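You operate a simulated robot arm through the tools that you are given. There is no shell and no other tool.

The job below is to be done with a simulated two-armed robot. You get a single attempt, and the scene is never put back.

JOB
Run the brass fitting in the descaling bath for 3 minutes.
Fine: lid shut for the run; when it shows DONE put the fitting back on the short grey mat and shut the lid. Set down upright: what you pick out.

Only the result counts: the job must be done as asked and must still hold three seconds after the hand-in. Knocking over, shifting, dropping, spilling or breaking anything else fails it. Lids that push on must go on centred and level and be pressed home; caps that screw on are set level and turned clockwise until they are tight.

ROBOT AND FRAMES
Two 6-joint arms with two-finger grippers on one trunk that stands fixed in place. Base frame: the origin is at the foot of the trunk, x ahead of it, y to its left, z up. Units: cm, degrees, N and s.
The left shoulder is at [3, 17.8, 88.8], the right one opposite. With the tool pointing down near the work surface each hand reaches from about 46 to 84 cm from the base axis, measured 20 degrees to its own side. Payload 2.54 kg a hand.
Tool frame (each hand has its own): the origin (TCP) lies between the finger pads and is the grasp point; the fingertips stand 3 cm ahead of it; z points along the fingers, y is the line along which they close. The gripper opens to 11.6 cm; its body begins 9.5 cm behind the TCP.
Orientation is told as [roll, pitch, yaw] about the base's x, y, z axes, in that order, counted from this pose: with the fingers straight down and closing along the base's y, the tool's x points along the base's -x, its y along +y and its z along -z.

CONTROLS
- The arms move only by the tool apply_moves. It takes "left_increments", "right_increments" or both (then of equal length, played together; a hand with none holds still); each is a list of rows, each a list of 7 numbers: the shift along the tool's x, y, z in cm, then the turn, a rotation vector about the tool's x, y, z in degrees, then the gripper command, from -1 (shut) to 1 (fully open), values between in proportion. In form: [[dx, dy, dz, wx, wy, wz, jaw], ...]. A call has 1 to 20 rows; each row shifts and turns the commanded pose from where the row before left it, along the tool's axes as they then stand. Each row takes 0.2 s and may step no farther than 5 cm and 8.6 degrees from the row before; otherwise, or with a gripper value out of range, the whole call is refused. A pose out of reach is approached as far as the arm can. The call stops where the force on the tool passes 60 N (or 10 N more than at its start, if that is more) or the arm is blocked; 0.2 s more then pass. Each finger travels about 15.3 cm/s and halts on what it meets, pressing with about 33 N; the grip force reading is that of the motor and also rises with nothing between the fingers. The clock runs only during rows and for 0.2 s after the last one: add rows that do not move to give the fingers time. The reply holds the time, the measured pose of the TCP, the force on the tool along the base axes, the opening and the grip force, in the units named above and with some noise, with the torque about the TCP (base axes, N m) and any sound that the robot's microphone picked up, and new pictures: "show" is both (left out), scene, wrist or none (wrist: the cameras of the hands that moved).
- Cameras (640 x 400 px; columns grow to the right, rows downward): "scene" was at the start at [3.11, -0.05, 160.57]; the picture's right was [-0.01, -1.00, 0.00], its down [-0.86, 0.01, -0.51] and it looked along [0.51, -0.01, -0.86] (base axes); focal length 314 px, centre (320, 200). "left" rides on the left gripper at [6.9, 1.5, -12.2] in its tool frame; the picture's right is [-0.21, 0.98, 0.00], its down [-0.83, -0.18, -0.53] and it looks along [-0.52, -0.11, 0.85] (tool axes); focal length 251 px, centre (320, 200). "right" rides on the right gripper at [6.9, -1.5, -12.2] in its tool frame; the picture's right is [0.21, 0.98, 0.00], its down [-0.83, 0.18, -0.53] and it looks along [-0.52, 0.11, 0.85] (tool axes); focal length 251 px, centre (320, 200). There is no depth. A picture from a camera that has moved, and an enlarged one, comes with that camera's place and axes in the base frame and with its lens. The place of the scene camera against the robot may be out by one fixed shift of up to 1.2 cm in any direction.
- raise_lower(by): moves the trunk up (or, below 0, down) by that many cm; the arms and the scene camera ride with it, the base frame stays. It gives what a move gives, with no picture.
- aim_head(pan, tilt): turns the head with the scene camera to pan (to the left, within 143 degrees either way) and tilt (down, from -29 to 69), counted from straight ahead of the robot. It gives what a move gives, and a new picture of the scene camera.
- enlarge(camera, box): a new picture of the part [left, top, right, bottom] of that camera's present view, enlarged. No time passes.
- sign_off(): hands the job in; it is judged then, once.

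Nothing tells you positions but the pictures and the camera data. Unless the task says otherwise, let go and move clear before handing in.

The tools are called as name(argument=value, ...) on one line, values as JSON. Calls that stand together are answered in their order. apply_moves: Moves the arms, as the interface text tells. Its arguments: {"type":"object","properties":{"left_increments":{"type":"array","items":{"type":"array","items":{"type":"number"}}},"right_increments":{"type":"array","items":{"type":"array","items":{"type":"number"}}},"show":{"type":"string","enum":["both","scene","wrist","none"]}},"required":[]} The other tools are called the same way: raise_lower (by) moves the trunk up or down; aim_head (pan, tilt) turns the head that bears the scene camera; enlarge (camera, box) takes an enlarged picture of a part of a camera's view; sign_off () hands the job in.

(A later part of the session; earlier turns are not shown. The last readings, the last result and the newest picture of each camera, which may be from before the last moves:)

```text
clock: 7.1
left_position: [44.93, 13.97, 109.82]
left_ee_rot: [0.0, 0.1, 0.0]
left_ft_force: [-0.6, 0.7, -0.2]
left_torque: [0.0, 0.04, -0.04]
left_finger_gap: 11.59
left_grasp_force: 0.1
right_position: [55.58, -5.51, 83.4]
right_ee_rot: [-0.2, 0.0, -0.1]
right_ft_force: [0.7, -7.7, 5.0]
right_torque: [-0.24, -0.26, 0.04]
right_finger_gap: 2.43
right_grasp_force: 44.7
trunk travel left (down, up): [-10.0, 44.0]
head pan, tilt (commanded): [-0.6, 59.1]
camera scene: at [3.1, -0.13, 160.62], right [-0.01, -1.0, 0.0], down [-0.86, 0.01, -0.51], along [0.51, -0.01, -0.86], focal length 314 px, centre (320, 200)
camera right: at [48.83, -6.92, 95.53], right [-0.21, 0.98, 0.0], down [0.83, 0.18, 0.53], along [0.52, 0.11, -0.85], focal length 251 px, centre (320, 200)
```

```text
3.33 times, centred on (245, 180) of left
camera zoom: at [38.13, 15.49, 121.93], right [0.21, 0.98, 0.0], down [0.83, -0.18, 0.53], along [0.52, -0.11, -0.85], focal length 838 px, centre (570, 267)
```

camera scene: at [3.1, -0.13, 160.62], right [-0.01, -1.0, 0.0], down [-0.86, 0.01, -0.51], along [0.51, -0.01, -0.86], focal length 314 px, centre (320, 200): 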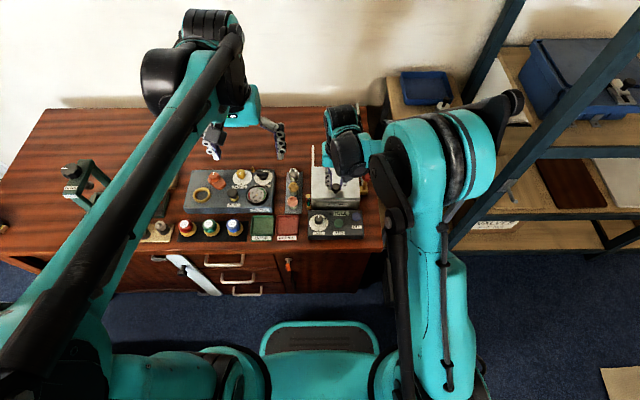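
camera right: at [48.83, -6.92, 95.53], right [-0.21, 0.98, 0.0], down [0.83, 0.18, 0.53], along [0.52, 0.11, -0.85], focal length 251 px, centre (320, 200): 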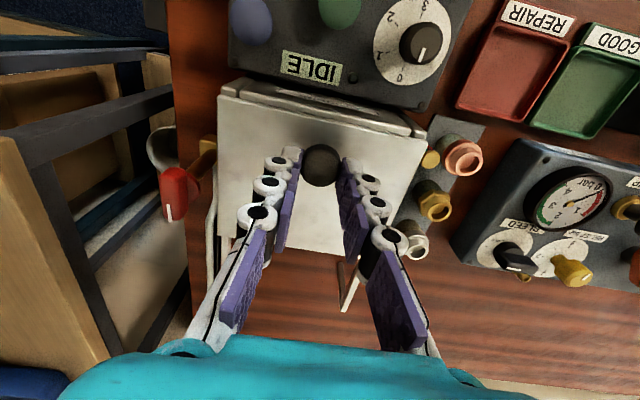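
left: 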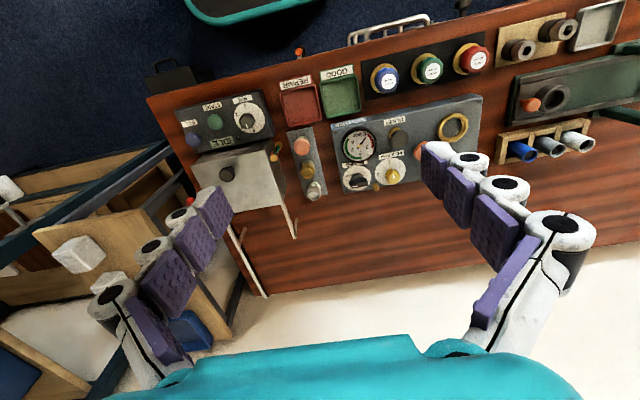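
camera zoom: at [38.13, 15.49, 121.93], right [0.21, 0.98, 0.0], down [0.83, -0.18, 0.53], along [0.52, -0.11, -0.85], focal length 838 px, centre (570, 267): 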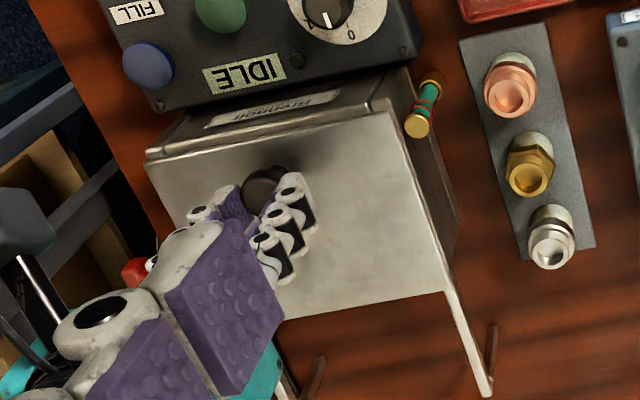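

The lid's rear edge also seems to have moved a little. I'll look closer at the edges to see whether it is a free lid.

enlarge(camera="right", box=[195, 60, 445, 220])

enlarge(camera="right", box=[195, 160, 445, 320])

enlarge(camera="scene", box=[305, 180, 378, 216])

enlarge(camera="left", box=[255, 140, 315, 200])

enlarge(camera="left", box=[265, 180, 325, 240])

```text
2.50 times, centred on (320, 140) of right
camera zoom: at [48.83, -6.92, 95.53], right [-0.21, 0.98, 0.0], down [0.83, 0.18, 0.53], along [0.52, 0.11, -0.85], focal length 629 px, centre (320, 350)
```

zoom: 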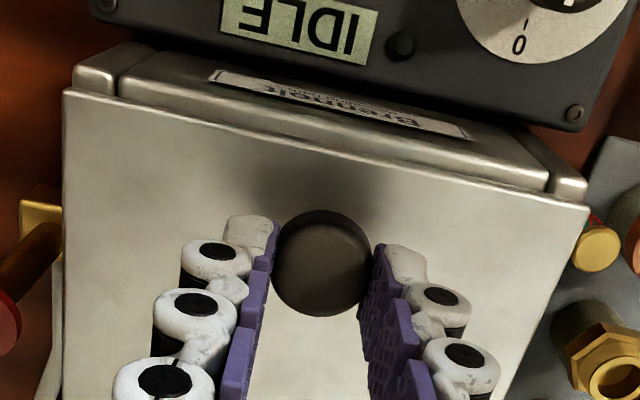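

```text
2.50 times, centred on (320, 240) of right
camera zoom: at [48.83, -6.92, 95.53], right [-0.21, 0.98, 0.0], down [0.83, 0.18, 0.53], along [0.52, 0.11, -0.85], focal length 629 px, centre (320, 100)
```

zoom: 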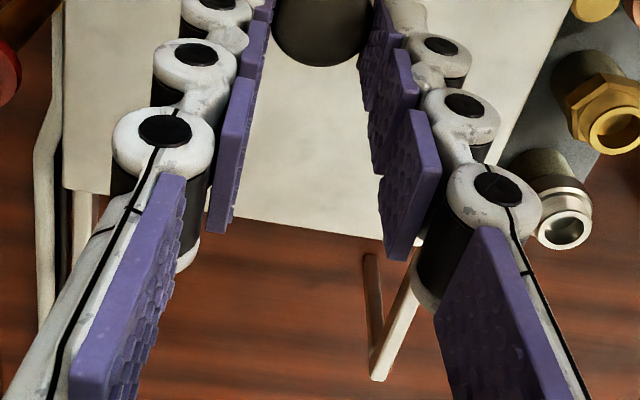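

```text
8.77 times, centred on (342, 198) of scene
camera zoom: at [3.1, -0.13, 160.62], right [-0.01, -1.0, 0.0], down [-0.86, 0.01, -0.51], along [0.51, -0.01, -0.86], focal length 2753 px, centre (132, 218)
```

zoom: 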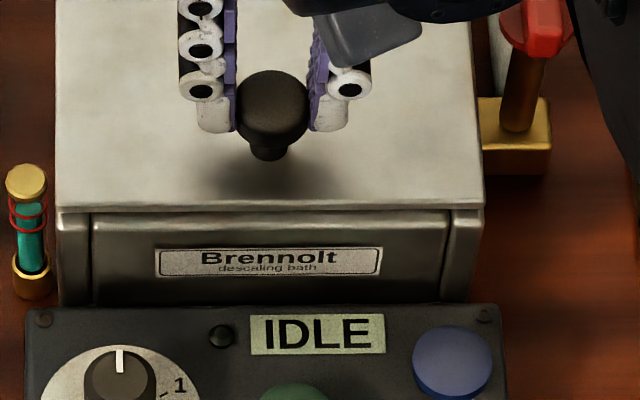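

```text
6.67 times, centred on (285, 170) of left
camera zoom: at [38.13, 15.49, 121.93], right [0.21, 0.98, 0.0], down [0.83, -0.18, 0.53], along [0.52, -0.11, -0.85], focal length 1676 px, centre (553, 400)
```

zoom: 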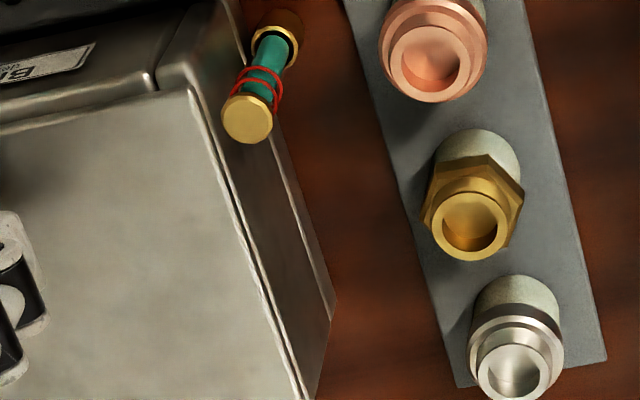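

```text
6.67 times, centred on (295, 210) of left
camera zoom: at [38.13, 15.49, 121.93], right [0.21, 0.98, 0.0], down [0.83, -0.18, 0.53], along [0.52, -0.11, -0.85], focal length 1676 px, centre (487, 133)
```

zoom: 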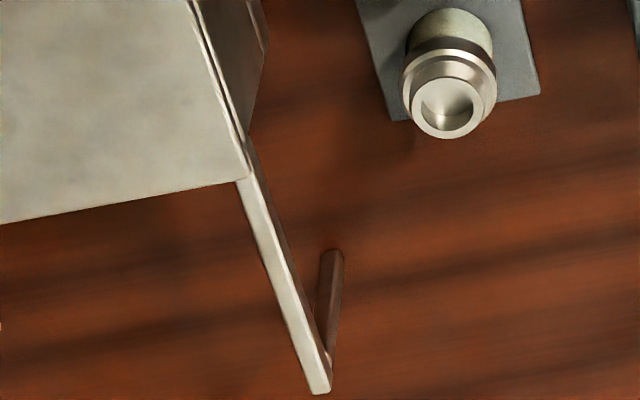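

The front wall's top is now exposed evenly along its width and the lid is still level, so the lid does slide on the rails; my fingers just slipped up the knob. I'll re-grip lower on the knob and slide the lid back along +x.

apply_moves(right_increments=[[0, 0, 0, 0, 0, 0, -0.3], [0, 0, 0, 0, 0, 0, -0.2], [0, 0, 0.8, 0, 0, 0, -0.2], [0, 0, 0.9, 0, 0, 0, -0.2], [0, 0, 0, 0, 0, 0, -0.2], [0, 0, 0, 0, 0, 0, -0.6], [0, 0, 0, 0, 0, 0, -0.6], [0, 0, 0, 0, 0, 0, -0.6]], show="wrist")

```text
clock: 8.9
left_position: [45.1, 14.01, 109.67]
left_ee_rot: [0.0, 0.0, 0.0]
left_ft_force: [-0.3, 0.1, -0.2]
left_torque: [-0.01, -0.01, 0.0]
left_finger_gap: 11.59
left_grasp_force: 0.1
right_position: [55.45, -5.52, 81.6]
right_ee_rot: [-0.3, 0.0, -0.1]
right_ft_force: [0.9, -4.1, -0.7]
right_torque: [-0.05, 0.03, -0.02]
right_finger_gap: 2.48
right_grasp_force: 45.2
trunk travel left (down, up): [-10.0, 44.0]
head pan, tilt (commanded): [-0.6, 59.1]
camera right: at [48.83, -6.94, 93.68], right [-0.21, 0.98, 0.0], down [0.83, 0.18, 0.53], along [0.52, 0.11, -0.85], focal length 251 px, centre (320, 200)
```

right: 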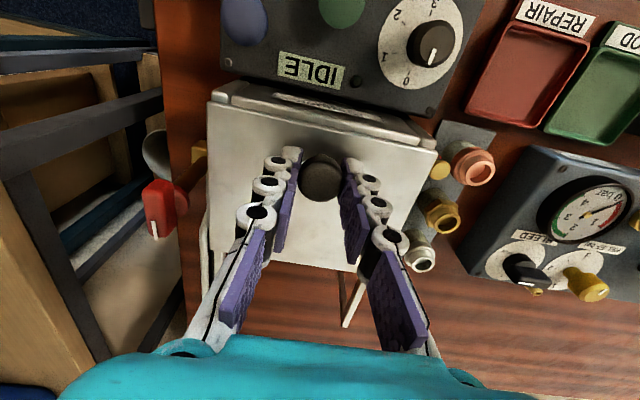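

Good grip with the knob centred and little force. Now I slide the lid back about 8 cm.

apply_moves(right_increments=[[-0.5, 0, 0, 0, 0, 0, -0.6], [-0.7, 0, 0, 0, 0, 0, -0.6], [-0.7, 0, 0, 0, 0, 0, -0.6], [-0.7, 0, 0, 0, 0, 0, -0.6], [-0.7, 0, 0, 0, 0, 0, -0.6], [-0.7, 0, 0, 0, 0, 0, -0.6], [0, 0, 0, 0, 0, 0, -0.6]], show="both")

enlarge(camera="scene", box=[290, 140, 390, 220])

```text
clock: 10.5
left_position: [45.07, 14.11, 109.58]
left_ee_rot: [0.0, 0.1, -0.1]
left_ft_force: [0.0, -0.4, 0.4]
left_torque: [0.0, 0.0, 0.0]
left_finger_gap: 11.58
left_grasp_force: 0.1
right_position: [59.63, -5.47, 81.58]
right_ee_rot: [-0.2, 0.1, -0.1]
right_ft_force: [-0.1, 1.5, -26.4]
right_torque: [0.0, -0.72, 0.01]
right_finger_gap: 2.51
right_grasp_force: 44.3
trunk travel left (down, up): [-10.0, 44.0]
head pan, tilt (commanded): [-0.6, 59.1]
camera scene: at [3.37, -0.05, 160.55], right [-0.01, -1.0, 0.0], down [-0.86, 0.01, -0.51], along [0.51, -0.01, -0.86], focal length 314 px, centre (320, 200)
camera right: at [52.82, -6.94, 93.7], right [-0.21, 0.98, 0.0], down [0.83, 0.18, 0.53], along [0.52, 0.11, -0.85], focal length 251 px, centre (320, 200)
```

scene: 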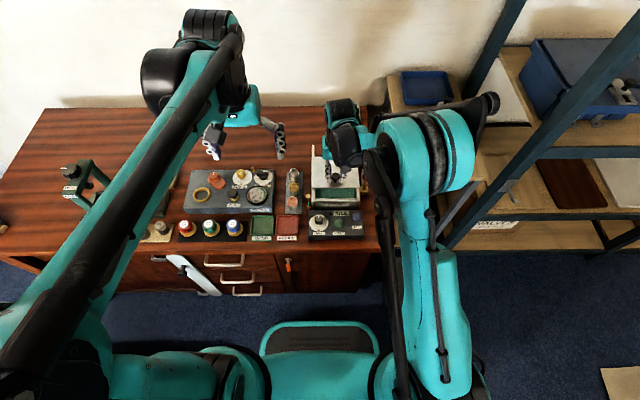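
right: 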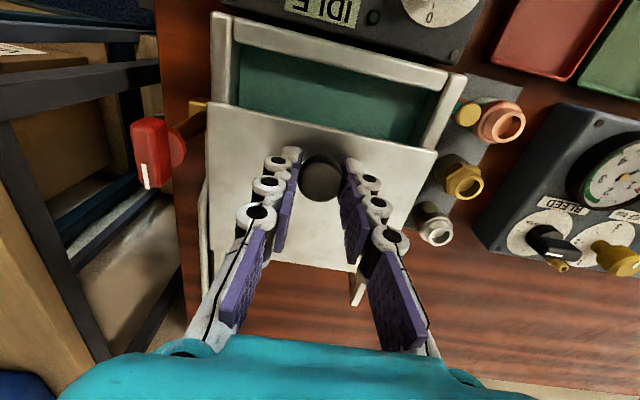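

```text
5.00 times, centred on (340, 180) of scene
camera zoom: at [3.37, -0.05, 160.55], right [-0.01, -1.0, 0.0], down [-0.86, 0.01, -0.51], along [0.51, -0.01, -0.86], focal length 1570 px, centre (220, 300)
```

zoom: 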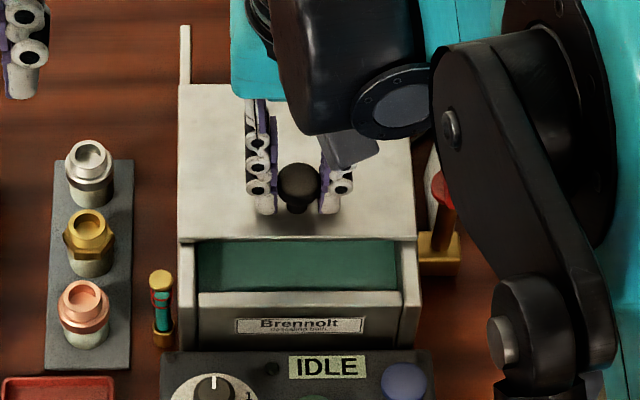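

The lid slides and the bath is opening, with liquid visible below. There's some vertical pull, so I'll relax the grip, re-grip, and slide the rest of the way.

apply_moves(right_increments=[[0, 0, 0, 0, 0, 0, -0.3], [0, 0, 0, 0, 0, 0, -0.3], [0, 0, 0, 0, 0, 0, -0.6], [0, 0, 0, 0, 0, 0, -0.6], [-0.6, 0, 0, 0, 0, 0, -0.6], [-0.7, 0, 0, 0, 0, 0, -0.6], [-0.7, 0, 0, 0, 0, 0, -0.6], [-0.7, 0, 0, 0, 0, 0, -0.6], [0, 0, 0, 0, 0, 0, -0.6]], show="both")

enlarge(camera="scene", box=[290, 140, 390, 220])

```text
clock: 12.5
left_position: [44.97, 14.05, 109.84]
left_ee_rot: [0.0, -0.1, 0.0]
left_ft_force: [0.8, 0.2, -1.1]
left_torque: [0.0, 0.0, -0.04]
left_finger_gap: 11.61
left_grasp_force: 0.1
right_position: [62.19, -5.44, 81.66]
right_ee_rot: [-0.1, -0.1, 0.0]
right_ft_force: [-0.1, -10.0, 21.0]
right_torque: [-0.19, 0.23, -0.01]
right_finger_gap: 2.5
right_grasp_force: 44.6
trunk travel left (down, up): [-10.0, 44.0]
head pan, tilt (commanded): [-0.6, 59.1]
camera scene: at [2.89, -0.14, 160.58], right [-0.01, -1.0, 0.0], down [-0.86, 0.01, -0.51], along [0.51, -0.01, -0.86], focal length 314 px, centre (320, 200)
camera right: at [55.32, -6.93, 93.83], right [-0.21, 0.98, 0.0], down [0.82, 0.18, 0.54], along [0.52, 0.11, -0.84], focal length 251 px, centre (320, 200)
```

scene: 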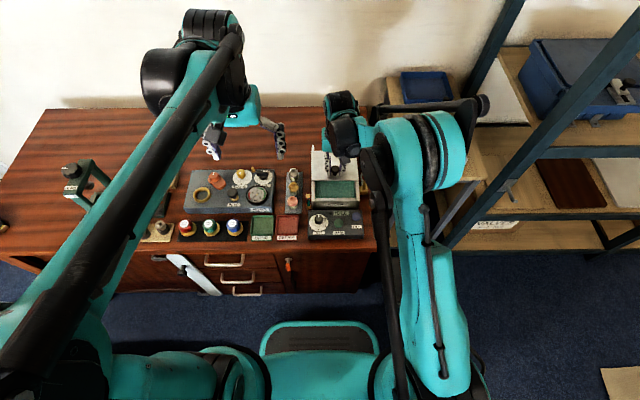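
right: 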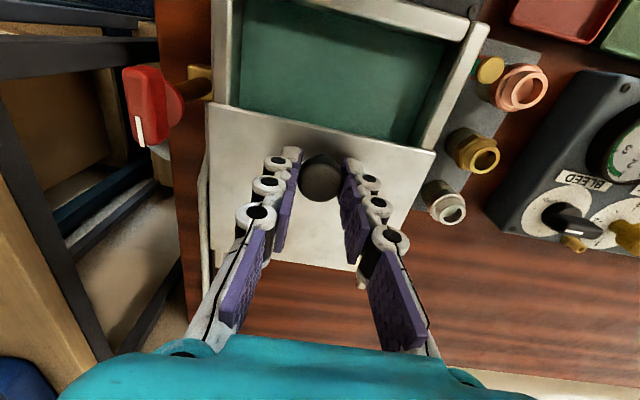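

```text
5.00 times, centred on (340, 180) of scene
camera zoom: at [2.89, -0.14, 160.58], right [-0.01, -1.0, 0.0], down [-0.86, 0.01, -0.51], along [0.51, -0.01, -0.86], focal length 1570 px, centre (220, 300)
```

zoom: 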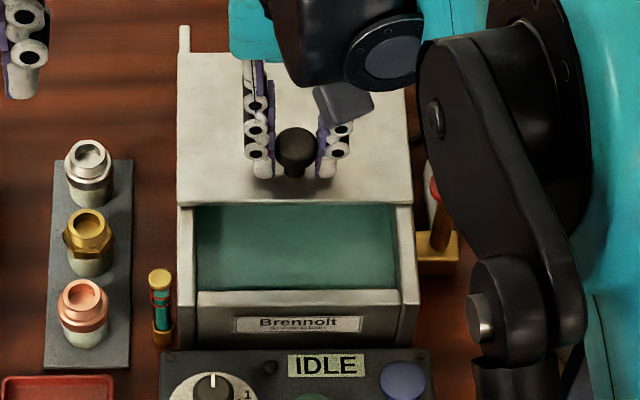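

The bath is filled with green liquid. I'll slide the lid another 1.6 cm (rail end has about 1.9 cm left), then release and raise to look in.

apply_moves(right_increments=[[-0.5, 0, 0, 0, 0, 0, -0.6], [-0.6, 0, 0, 0, 0, 0, -0.6], [-0.5, 0, 0, 0, 0, 0, -0.6], [0, 0, 0, 0, 0, 0, -0.6], [0, 0, 0, 0, 0, 0, -0.2], [0, 0, 0, 0, 0, 0, 0], [0, 0, -2, 0, 0, 0, 0], [0, 0, -4, 0, 0, 0, 0], [0, 0, -4, 0, 0, 0, 0], [0, 0, 0, 0, 0, 0, 0]], show="both")

enlarge(camera="scene", box=[290, 140, 390, 220])

enlarge(camera="right", box=[180, 0, 460, 200])

```text
clock: 14.7
left_position: [45.14, 14.04, 109.77]
left_ee_rot: [0.0, 0.0, -0.1]
left_ft_force: [0.6, -0.1, -0.5]
left_torque: [0.0, 0.02, -0.02]
left_finger_gap: 11.59
left_grasp_force: 0.0
right_position: [63.88, -5.1, 91.6]
right_ee_rot: [-0.2, -0.1, -0.2]
right_ft_force: [0.0, -0.6, 0.5]
right_torque: [-0.03, 0.01, -0.03]
right_finger_gap: 5.82
right_grasp_force: 0.0
trunk travel left (down, up): [-10.0, 44.0]
head pan, tilt (commanded): [-0.6, 59.1]
camera scene: at [3.15, -0.05, 160.57], right [-0.01, -1.0, 0.0], down [-0.86, 0.01, -0.51], along [0.51, -0.01, -0.86], focal length 314 px, centre (320, 200)
camera right: at [57.05, -6.53, 103.65], right [-0.21, 0.98, 0.0], down [0.83, 0.18, 0.53], along [0.52, 0.11, -0.85], focal length 251 px, centre (320, 200)
```

scene: 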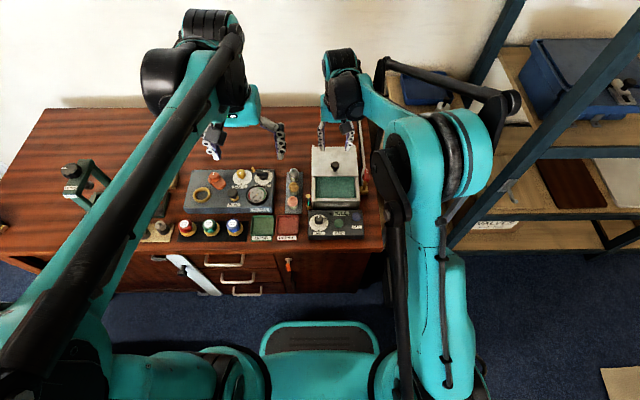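
right: 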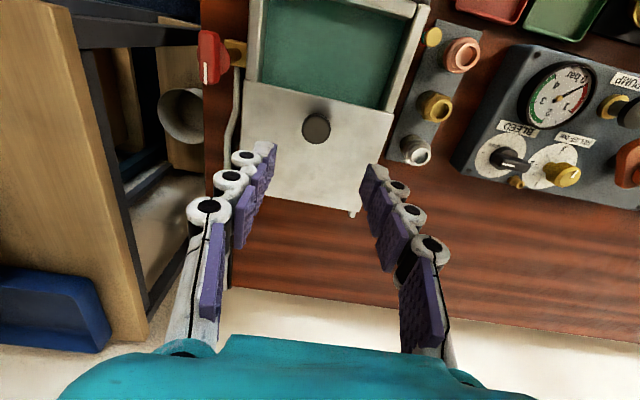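

```text
5.00 times, centred on (340, 180) of scene
camera zoom: at [3.15, -0.05, 160.57], right [-0.01, -1.0, 0.0], down [-0.86, 0.01, -0.51], along [0.51, -0.01, -0.86], focal length 1570 px, centre (220, 300)
```

zoom: 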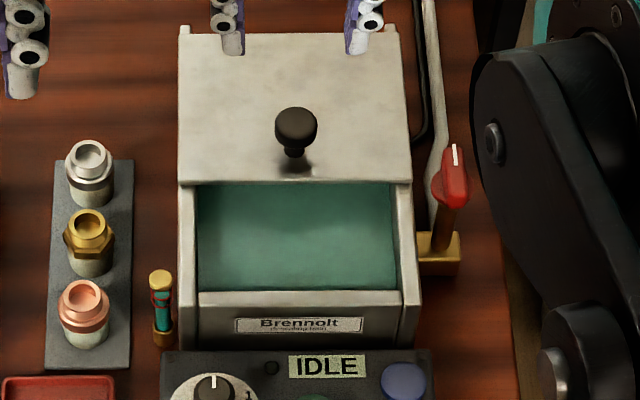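

```text
2.00 times, centred on (320, 100) of right
camera zoom: at [57.05, -6.53, 103.65], right [-0.21, 0.98, 0.0], down [0.83, 0.18, 0.53], along [0.52, 0.11, -0.85], focal length 503 px, centre (320, 400)
```

zoom: 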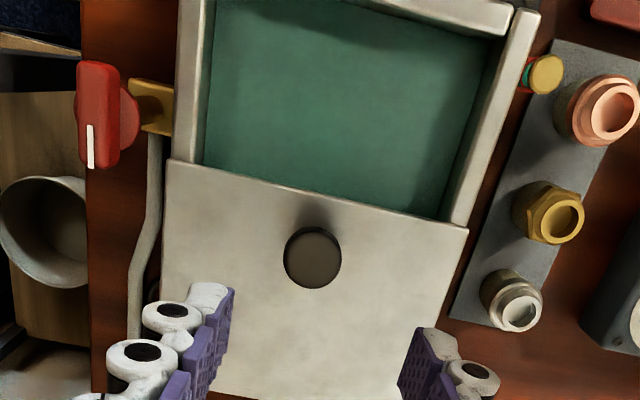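

The lid is open and the bath is clear. I'll retreat the right hand to its side, then bring the left hand over the brass fitting, which I now place at about [60.6, 8.05], standing on the mat (mat top z ≈ 69.8, fitting top ≈ 73.9).

apply_moves(right_increments=[[0, 0, -4.5, 0, 0, 0, 0], [3.75, -0.5, 0, 0, 0, 0, 0], [3.75, -0.5, 0, 0, 0, 0, 0], [3.75, -0.5, 0, 0, 0, 0, 0], [3.75, -0.5, 0, 0, 0, 0, 0], [1.4, -4.25, -0.9, 0, 0, 0, 0], [1.4, -4.25, -0.9, 0, 0, 0, 0], [1.4, -4.25, -0.9, 0, 0, 0, 0], [1.4, -4.25, -0.9, 0, 0, 0, 0], [0, 0, 0, 0, 0, 0, 0]], show="none")

apply_moves(left_increments=[[-3.0, -1.2, 4.0, 0, 0, 0, 1], [-3.0, -1.2, 4.0, 0, 0, 0, 1], [-3.0, -1.2, 4.0, 0, 0, 0, 0.6], [-3.0, -1.2, 3.5, 0, 0, 0, 0.6], [-3.0, -1.2, 3.5, 0, 0, 0, 0.6], [0, 0, 0, 0, 0, 0, 0.6]], show="both")

enlarge(camera="left", box=[220, 60, 420, 200])

```text
clock: 16.9
left_position: [44.95, 14.11, 109.83]
left_ee_rot: [0.0, 0.0, 0.1]
left_ft_force: [0.7, 0.2, 0.1]
left_torque: [0.0, -0.04, -0.01]
left_finger_gap: 11.62
left_grasp_force: 0.0
right_position: [43.28, -24.58, 99.66]
right_ee_rot: [-0.2, 0.1, 0.1]
right_ft_force: [0.8, 0.2, 0.9]
right_torque: [0.0, -0.01, -0.01]
right_finger_gap: 5.82
right_grasp_force: 0.0
trunk travel left (down, up): [-10.0, 44.0]
head pan, tilt (commanded): [-0.6, 59.1]
```

```text
refused: row 1 steps farther than a row can; nothing moved
```

```text
2.86 times, centred on (320, 130) of left
camera zoom: at [38.16, 15.61, 121.86], right [0.21, 0.98, 0.0], down [0.83, -0.18, 0.53], along [0.52, -0.11, -0.85], focal length 718 px, centre (320, 400)
```

zoom: 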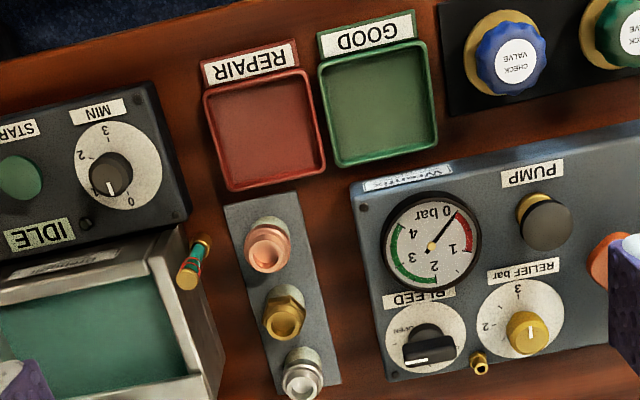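

The right hand is clear; I'll repeat the left move with smaller steps.

apply_moves(left_increments=[[-2.5, -1.0, 3.25, 0, 0, 0, 1], [-2.5, -1.0, 3.25, 0, 0, 0, 1], [-2.5, -1.0, 3.25, 0, 0, 0, 0.6], [-2.5, -1.0, 3.25, 0, 0, 0, 0.6], [-2.5, -1.0, 3.25, 0, 0, 0, 0.6], [-2.5, -1.0, 3.25, 0, 0, 0, 0.6], [0, 0, 0, 0, 0, 0, 0.6]], show="both")

enlarge(camera="left", box=[240, 80, 400, 180])

```text
clock: 18.5
left_position: [60.13, 7.82, 90.7]
left_ee_rot: [-0.1, 0.0, 0.0]
left_ft_force: [-0.5, 0.1, 1.3]
left_torque: [0.0, -0.01, -0.01]
left_finger_gap: 9.28
left_grasp_force: 0.1
right_position: [43.38, -24.46, 99.56]
right_ee_rot: [-0.2, -0.1, -0.1]
right_ft_force: [-0.8, 0.3, 0.1]
right_torque: [0.01, 0.01, 0.01]
right_finger_gap: 5.8
right_grasp_force: 0.0
trunk travel left (down, up): [-10.0, 44.0]
head pan, tilt (commanded): [-0.6, 59.1]
camera scene: at [3.02, -0.03, 160.58], right [-0.01, -1.0, 0.0], down [-0.86, 0.01, -0.51], along [0.51, -0.01, -0.86], focal length 314 px, centre (320, 200)
camera left: at [53.22, 9.33, 102.66], right [0.21, 0.98, 0.0], down [0.83, -0.18, 0.53], along [0.52, -0.11, -0.85], focal length 251 px, centre (320, 200)
```

scene: 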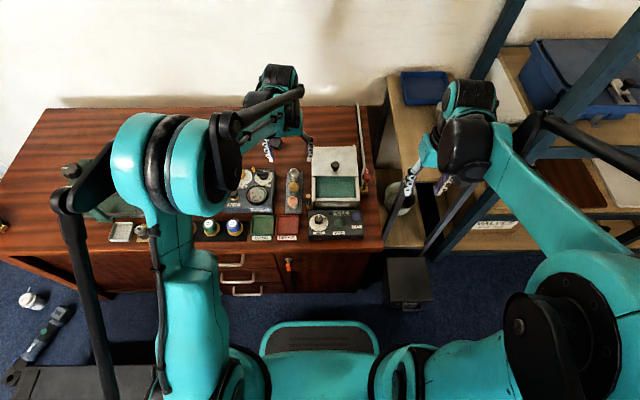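
left: 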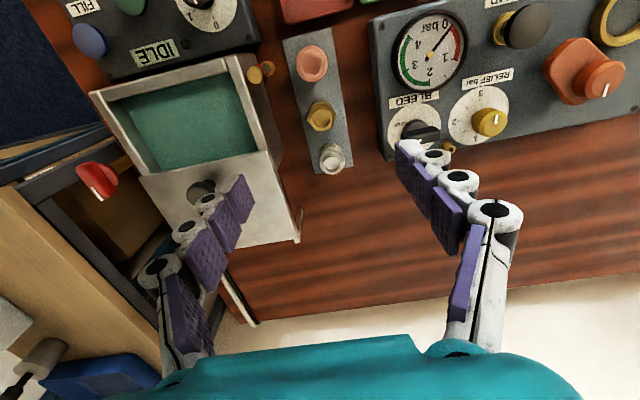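

```text
4.00 times, centred on (320, 130) of left
camera zoom: at [53.22, 9.33, 102.66], right [0.21, 0.98, 0.0], down [0.83, -0.18, 0.53], along [0.52, -0.11, -0.85], focal length 1006 px, centre (320, 480)
```

zoom: 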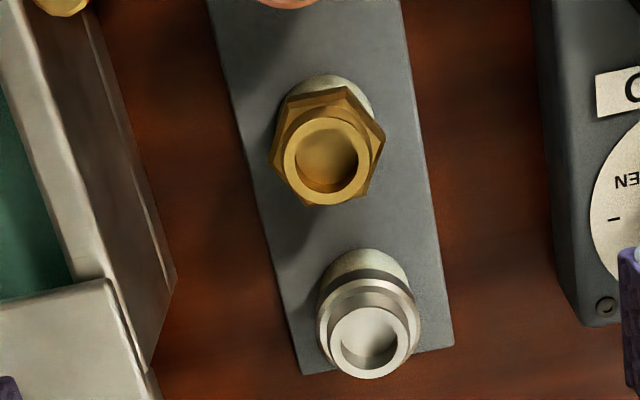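

The brass fitting is at [60.45, 8.0] with hex vertices along ±y, so its flats face ±30° from y. I'll yaw the left gripper +30° to grip on flats, then descend to just above the fitting and look.

apply_moves(left_increments=[[-0.32, 0.18, 2.0, 0, 0, 0, 0.1], [0, 0, 2.0, 0, 0, -7.5, 0.1], [0, 0, 2.0, 0, 0, -7.5, 0.1], [0, 0, 2.0, 0, 0, -7.5, 0.1], [0, 0, 2.0, 0, 0, -7.5, 0.1], [0, 0, 1.5, 0, 0, 0, 0.1], [0, 0, 0, 0, 0, 0, 0.1]], show="both")

enlarge(camera="left", box=[200, 60, 440, 210])

enlarge(camera="scene", box=[250, 130, 350, 220])

```text
clock: 20.1
left_position: [60.28, 8.46, 78.49]
left_ee_rot: [0.1, -0.1, 30.1]
left_ft_force: [0.0, 0.7, 1.0]
left_torque: [0.01, 0.0, 0.0]
left_finger_gap: 6.35
left_grasp_force: 0.2
right_position: [43.37, -24.5, 99.7]
right_ee_rot: [-0.2, 0.0, -0.1]
right_ft_force: [0.4, 0.5, -0.9]
right_torque: [0.05, -0.02, 0.01]
right_finger_gap: 5.82
right_grasp_force: 0.1
trunk travel left (down, up): [-10.0, 44.0]
head pan, tilt (commanded): [-0.6, 59.1]
camera scene: at [3.1, -0.05, 160.58], right [-0.01, -1.0, 0.0], down [-0.86, 0.01, -0.51], along [0.51, -0.01, -0.86], focal length 314 px, centre (320, 200)
camera left: at [53.62, 6.24, 90.7], right [-0.3, 0.95, 0.0], down [0.81, 0.26, 0.53], along [0.51, 0.16, -0.85], focal length 251 px, centre (320, 200)
```

scene: 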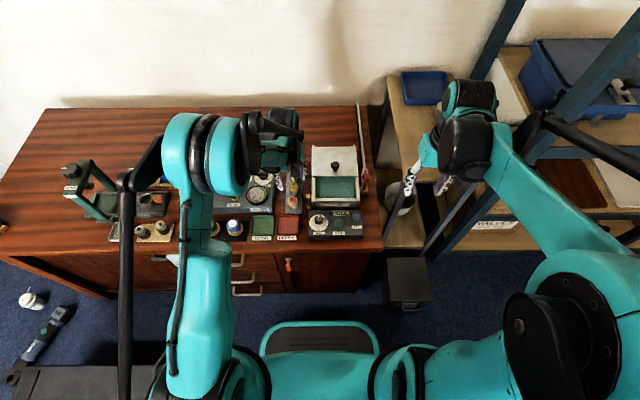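
left: 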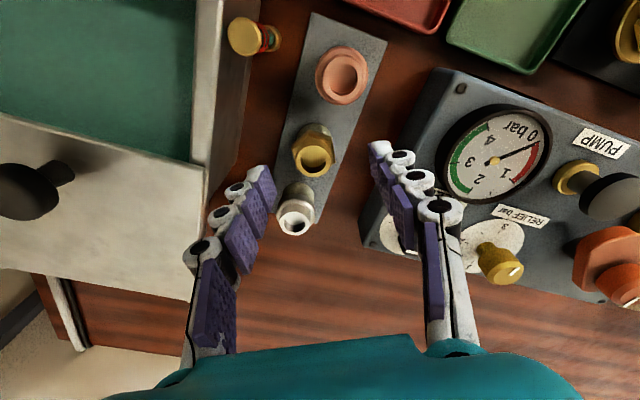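

```text
2.67 times, centred on (320, 135) of left
camera zoom: at [53.62, 6.24, 90.7], right [-0.3, 0.95, 0.0], down [0.81, 0.26, 0.53], along [0.51, 0.16, -0.85], focal length 670 px, centre (320, 373)
```

zoom: 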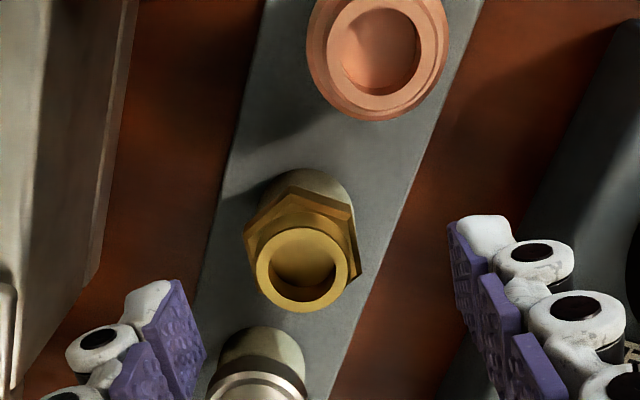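

```text
4.44 times, centred on (300, 175) of scene
camera zoom: at [3.1, -0.05, 160.58], right [-0.01, -1.0, 0.0], down [-0.86, 0.01, -0.51], along [0.51, -0.01, -0.86], focal length 1396 px, centre (409, 311)
```

zoom: 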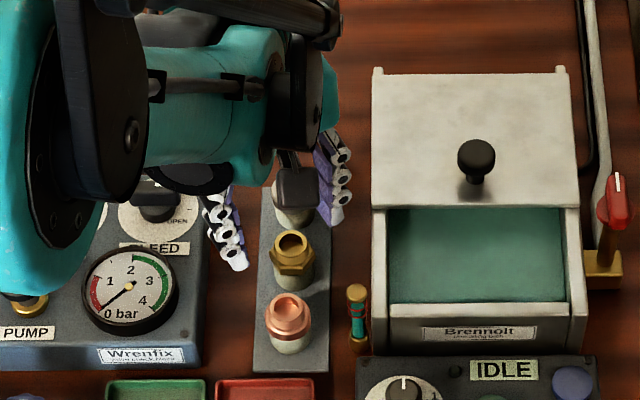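

The gripper axis is about 0.5 cm off to the left of the fitting along the closing direction. I'll correct by that and go down to grip height (tips about 1 cm above the mat).

apply_moves(left_increments=[[-0.08, -0.5, 0, 0, 0, 0, 0.1], [0, 0, 1.2, 0, 0, 0, 0.1], [0, 0, 1.2, 0, 0, 0, 0.1], [0, 0, 1.0, 0, 0, 0, 0.1], [0, 0, 0.9, 0, 0, 0, 0.1], [0, 0, 0, 0, 0, 0, 0.1]], show="both")

enlarge(camera="left", box=[200, 60, 440, 210])

enlarge(camera="scene", box=[270, 150, 330, 210])

```text
clock: 21.5
left_position: [60.75, 7.75, 74.43]
left_ee_rot: [0.0, 0.0, 30.0]
left_ft_force: [0.2, 0.1, -0.1]
left_torque: [-0.02, 0.01, -0.04]
left_finger_gap: 6.39
left_grasp_force: 0.0
right_position: [43.37, -24.6, 99.56]
right_ee_rot: [-0.1, -0.1, 0.0]
right_ft_force: [-0.7, -0.1, -0.4]
right_torque: [-0.05, -0.04, 0.0]
right_finger_gap: 5.81
right_grasp_force: 0.0
trunk travel left (down, up): [-10.0, 44.0]
head pan, tilt (commanded): [-0.6, 59.1]
camera scene: at [3.11, -0.05, 160.57], right [-0.01, -1.0, 0.0], down [-0.86, 0.01, -0.51], along [0.51, -0.01, -0.86], focal length 314 px, centre (320, 200)
camera left: at [54.03, 5.68, 86.54], right [-0.3, 0.95, 0.0], down [0.81, 0.26, 0.53], along [0.51, 0.16, -0.85], focal length 251 px, centre (320, 200)
```

scene: 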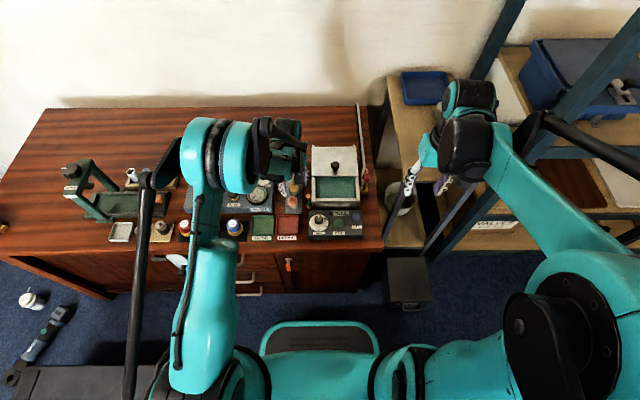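
left: 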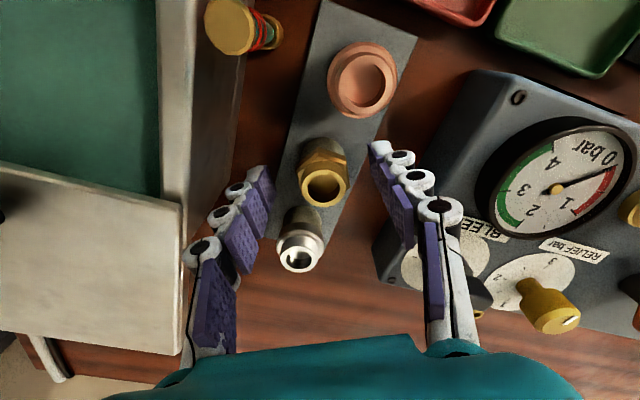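

```text
2.67 times, centred on (320, 135) of left
camera zoom: at [54.03, 5.68, 86.54], right [-0.3, 0.95, 0.0], down [0.81, 0.26, 0.53], along [0.51, 0.16, -0.85], focal length 670 px, centre (320, 373)
```

zoom: 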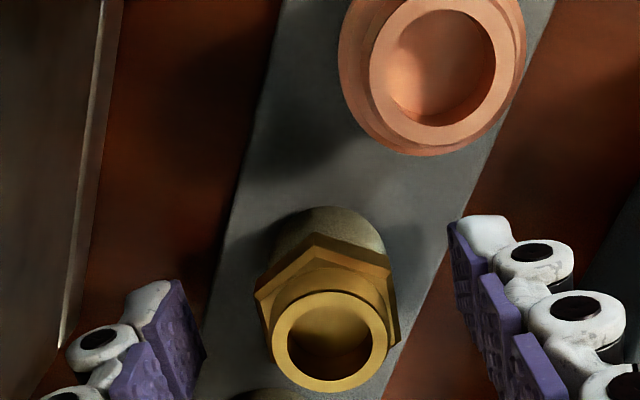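

```text
6.67 times, centred on (300, 180) of scene
camera zoom: at [3.11, -0.05, 160.57], right [-0.01, -1.0, 0.0], down [-0.86, 0.01, -0.51], along [0.51, -0.01, -0.86], focal length 2094 px, centre (453, 333)
```

zoom: 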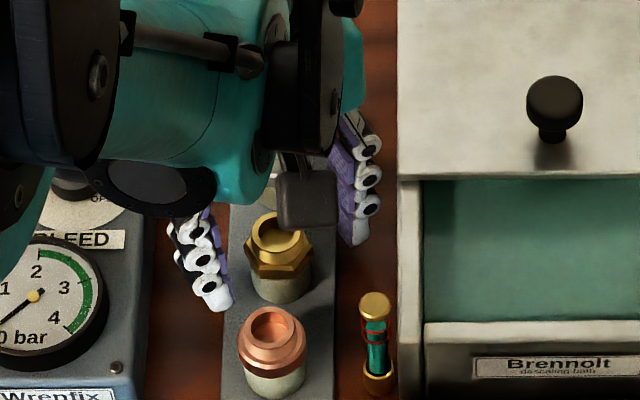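

Now a small 0.2 cm correction the other way, slightly lower, and close on the hex.

apply_moves(left_increments=[[0, 0.22, 0.3, 0, 0, 0, 0.1], [0, 0, 0, 0, 0, 0, 0.1], [0, 0, 0, 0, 0, 0, -0.3], [0, 0, 0, 0, 0, 0, -0.5], [0, 0, 0, 0, 0, 0, -0.8], [0, 0, 0, 0, 0, 0, -0.8]], show="both")

enlarge(camera="left", box=[200, 60, 440, 210])

enlarge(camera="scene", box=[270, 150, 330, 210])

```text
clock: 22.9
left_position: [60.53, 8.02, 74.17]
left_ee_rot: [-0.1, 0.0, 29.9]
left_ft_force: [1.3, 0.5, -0.2]
left_torque: [-0.01, 0.02, 0.01]
left_finger_gap: 3.04
left_grasp_force: 32.8
right_position: [43.36, -24.57, 99.71]
right_ee_rot: [-0.3, 0.0, -0.1]
right_ft_force: [-0.6, 0.0, -0.2]
right_torque: [0.01, 0.01, 0.04]
right_finger_gap: 5.8
right_grasp_force: 0.0
trunk travel left (down, up): [-10.0, 44.0]
head pan, tilt (commanded): [-0.6, 59.1]
camera scene: at [3.12, -0.05, 160.57], right [-0.01, -1.0, 0.0], down [-0.86, 0.01, -0.51], along [0.51, -0.01, -0.86], focal length 314 px, centre (320, 200)
camera left: at [53.84, 5.87, 86.28], right [-0.3, 0.95, 0.0], down [0.81, 0.26, 0.53], along [0.51, 0.16, -0.85], focal length 251 px, centre (320, 200)
```

scene: 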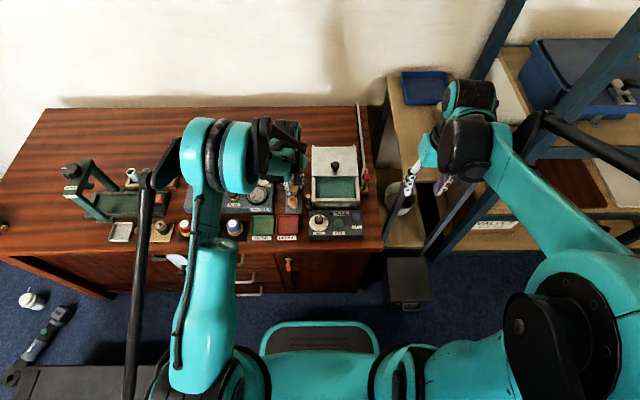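
left: 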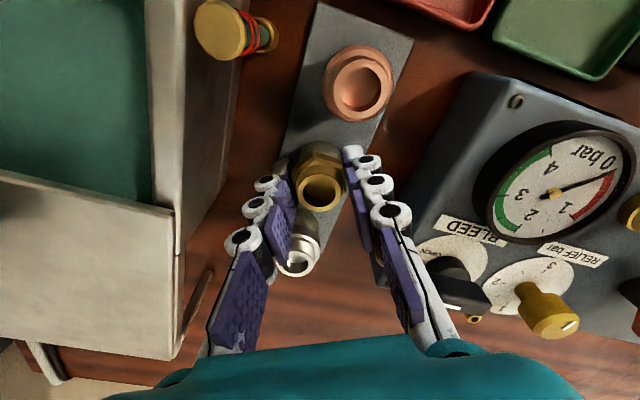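

```text
2.67 times, centred on (320, 135) of left
camera zoom: at [53.84, 5.87, 86.28], right [-0.3, 0.95, 0.0], down [0.81, 0.26, 0.53], along [0.51, 0.16, -0.85], focal length 670 px, centre (320, 373)
```

zoom: 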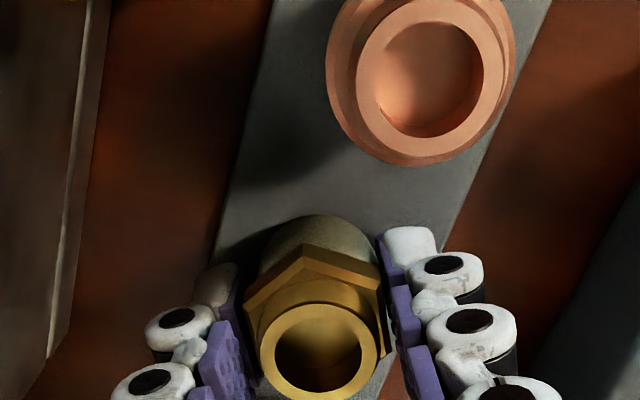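

```text
6.67 times, centred on (300, 180) of scene
camera zoom: at [3.12, -0.05, 160.57], right [-0.01, -1.0, 0.0], down [-0.86, 0.01, -0.51], along [0.51, -0.01, -0.86], focal length 2094 px, centre (453, 333)
```

zoom: 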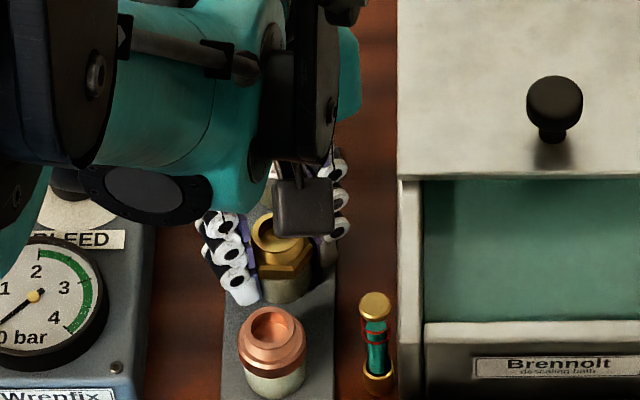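

The fitting is gripped on its flats (gap 3.04 cm, grip 33 N) at TCP [60.5, 8.0, 74.2], yaw 30. I'll lift it straight up.

apply_moves(left_increments=[[0, 0, -0.5, 0, 0, 0, -0.8], [0, 0, -1.0, 0, 0, 0, -0.8], [0, 0, -1.5, 0, 0, 0, -0.8], [0, 0, -2.5, 0, 0, 0, -0.8], [0, 0, -3, 0, 0, 0, -0.8], [0, 0, -3, 0, 0, 0, -0.8], [0, 0, -2.0, 0, 0, 0, -0.8], [0, 0, 0, 0, 0, 0, -0.8]], show="both")

enlarge(camera="left", box=[180, 60, 460, 240])

enlarge(camera="scene", box=[260, 110, 360, 220])

```text
clock: 24.7
left_position: [60.67, 7.87, 87.5]
left_ee_rot: [-0.1, 0.1, 30.0]
left_ft_force: [0.3, 0.2, -0.7]
left_torque: [-0.02, 0.01, 0.01]
left_finger_gap: 3.03
left_grasp_force: 33.3
right_position: [43.43, -24.65, 99.7]
right_ee_rot: [-0.2, 0.0, -0.2]
right_ft_force: [-0.5, 0.8, 0.5]
right_torque: [-0.01, 0.01, 0.03]
right_finger_gap: 5.81
right_grasp_force: 0.1
trunk travel left (down, up): [-10.0, 44.0]
head pan, tilt (commanded): [-0.6, 59.1]
camera scene: at [3.14, -0.05, 160.57], right [-0.01, -1.0, 0.0], down [-0.86, 0.01, -0.51], along [0.51, -0.01, -0.86], focal length 314 px, centre (320, 200)
camera left: at [53.93, 5.74, 99.81], right [-0.3, 0.95, 0.0], down [0.81, 0.26, 0.53], along [0.51, 0.16, -0.85], focal length 251 px, centre (320, 200)
```

scene: 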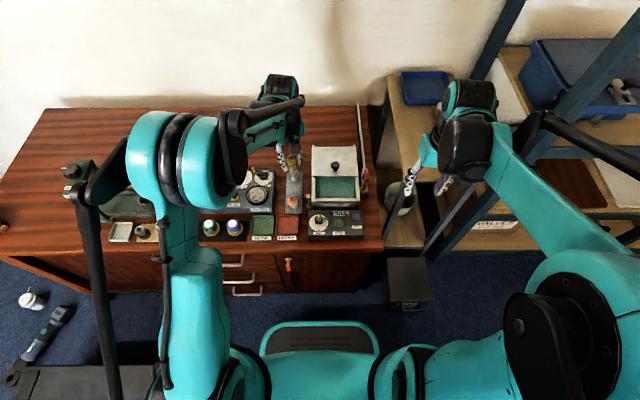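
left: 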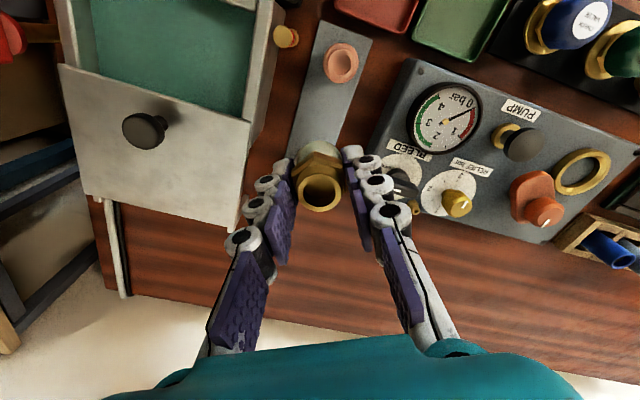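

```text
2.22 times, centred on (320, 150) of left
camera zoom: at [53.93, 5.74, 99.81], right [-0.3, 0.95, 0.0], down [0.81, 0.26, 0.53], along [0.51, 0.16, -0.85], focal length 559 px, centre (320, 311)
```

zoom: 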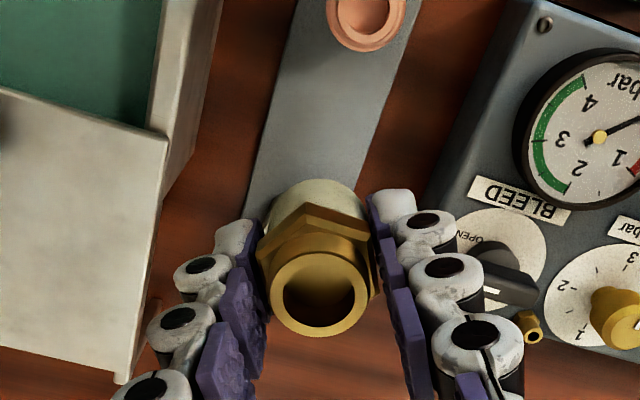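

```text
3.64 times, centred on (310, 165) of scene
camera zoom: at [3.14, -0.05, 160.57], right [-0.01, -1.0, 0.0], down [-0.86, 0.01, -0.51], along [0.51, -0.01, -0.86], focal length 1142 px, centre (356, 327)
```

zoom: 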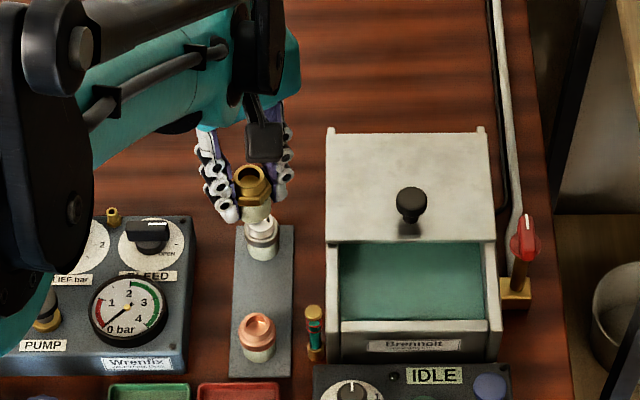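

The fitting hangs upright in the gripper. The bath opening spans about x 53.7–61.4, y -11.4–0.3. I'll yaw back to 0 and carry the fitting over the opening's centre at [57, -5.5].

apply_moves(left_increments=[[0, 0, 0, 0, 0, 7.5, -0.8], [0, 0, 0, 0, 0, 7.5, -0.8], [0, 0, 0, 0, 0, 7.5, -0.8], [0, 0, 0, 0, 0, 7.5, -0.8], [0.5, -1.5, 0, 0, 0, 0, -0.8], [0.9, -3.0, 0, 0, 0, 0, -0.8], [0.9, -3.0, 0, 0, 0, 0, -0.8], [0.9, -3.0, 0, 0, 0, 0, -0.8], [0.5, -2.0, 0, 0, 0, 0, -0.8], [0, -0.9, 0, 0, 0, 0, -0.8], [0, 0, 0, 0, 0, 0, -0.8]], show="both")

enlarge(camera="left", box=[160, 40, 480, 240])

enlarge(camera="scene", box=[280, 110, 390, 220])

enlarge(camera="right", box=[300, 60, 500, 260])

```text
clock: 27.1
left_position: [56.81, -5.32, 87.76]
left_ee_rot: [0.0, 0.0, 0.1]
left_ft_force: [0.5, 0.4, -1.3]
left_torque: [-0.06, 0.01, 0.0]
left_finger_gap: 3.05
left_grasp_force: 33.1
right_position: [43.32, -24.56, 99.62]
right_ee_rot: [-0.2, 0.0, -0.1]
right_ft_force: [0.0, -0.6, -0.4]
right_torque: [0.01, 0.0, 0.01]
right_finger_gap: 5.79
right_grasp_force: 0.0
trunk travel left (down, up): [-10.0, 44.0]
head pan, tilt (commanded): [-0.6, 59.1]
camera scene: at [3.12, -0.05, 160.57], right [-0.01, -1.0, 0.0], down [-0.86, 0.01, -0.51], along [0.51, -0.01, -0.86], focal length 314 px, centre (320, 200)
camera left: at [49.88, -3.87, 99.71], right [0.21, 0.98, 0.0], down [0.83, -0.18, 0.53], along [0.52, -0.11, -0.85], focal length 251 px, centre (320, 200)
```

scene: 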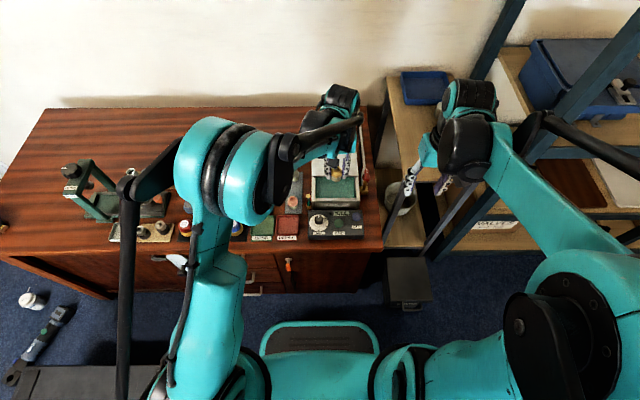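
left: 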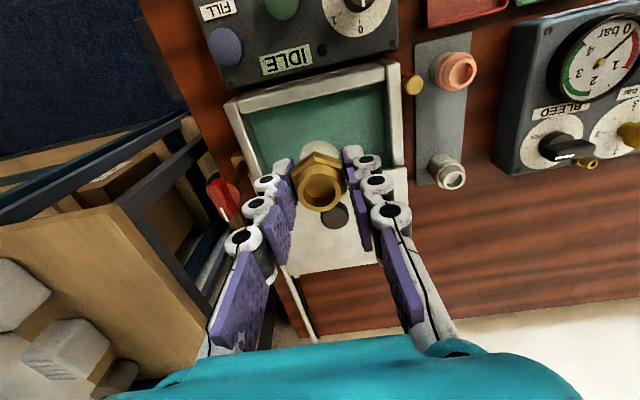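

```text
2.00 times, centred on (320, 140) of left
camera zoom: at [49.88, -3.87, 99.71], right [0.21, 0.98, 0.0], down [0.83, -0.18, 0.53], along [0.52, -0.11, -0.85], focal length 503 px, centre (320, 320)
```

zoom: 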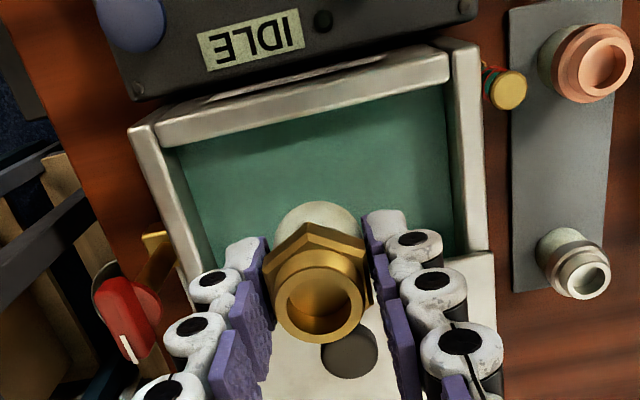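

```text
3.64 times, centred on (335, 165) of scene
camera zoom: at [3.12, -0.05, 160.57], right [-0.01, -1.0, 0.0], down [-0.86, 0.01, -0.51], along [0.51, -0.01, -0.86], focal length 1142 px, centre (266, 327)
```

zoom: 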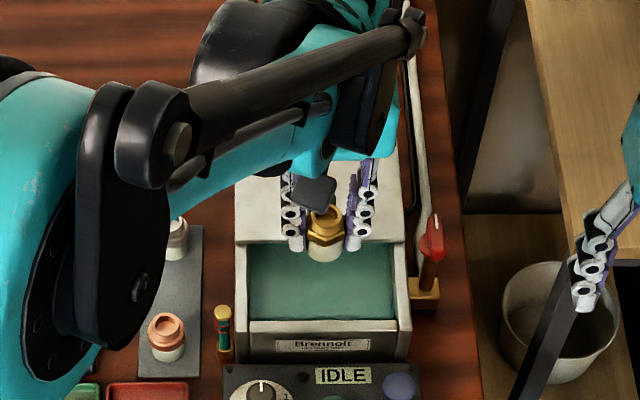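

```text
2.00 times, centred on (400, 160) of right
camera zoom: at [36.58, -26.03, 111.76], right [-0.21, 0.98, 0.0], down [0.83, 0.18, 0.53], along [0.52, 0.11, -0.85], focal length 503 px, centre (160, 280)
```

zoom: 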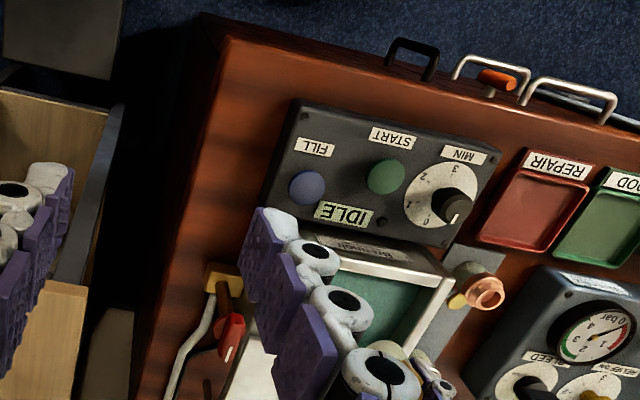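

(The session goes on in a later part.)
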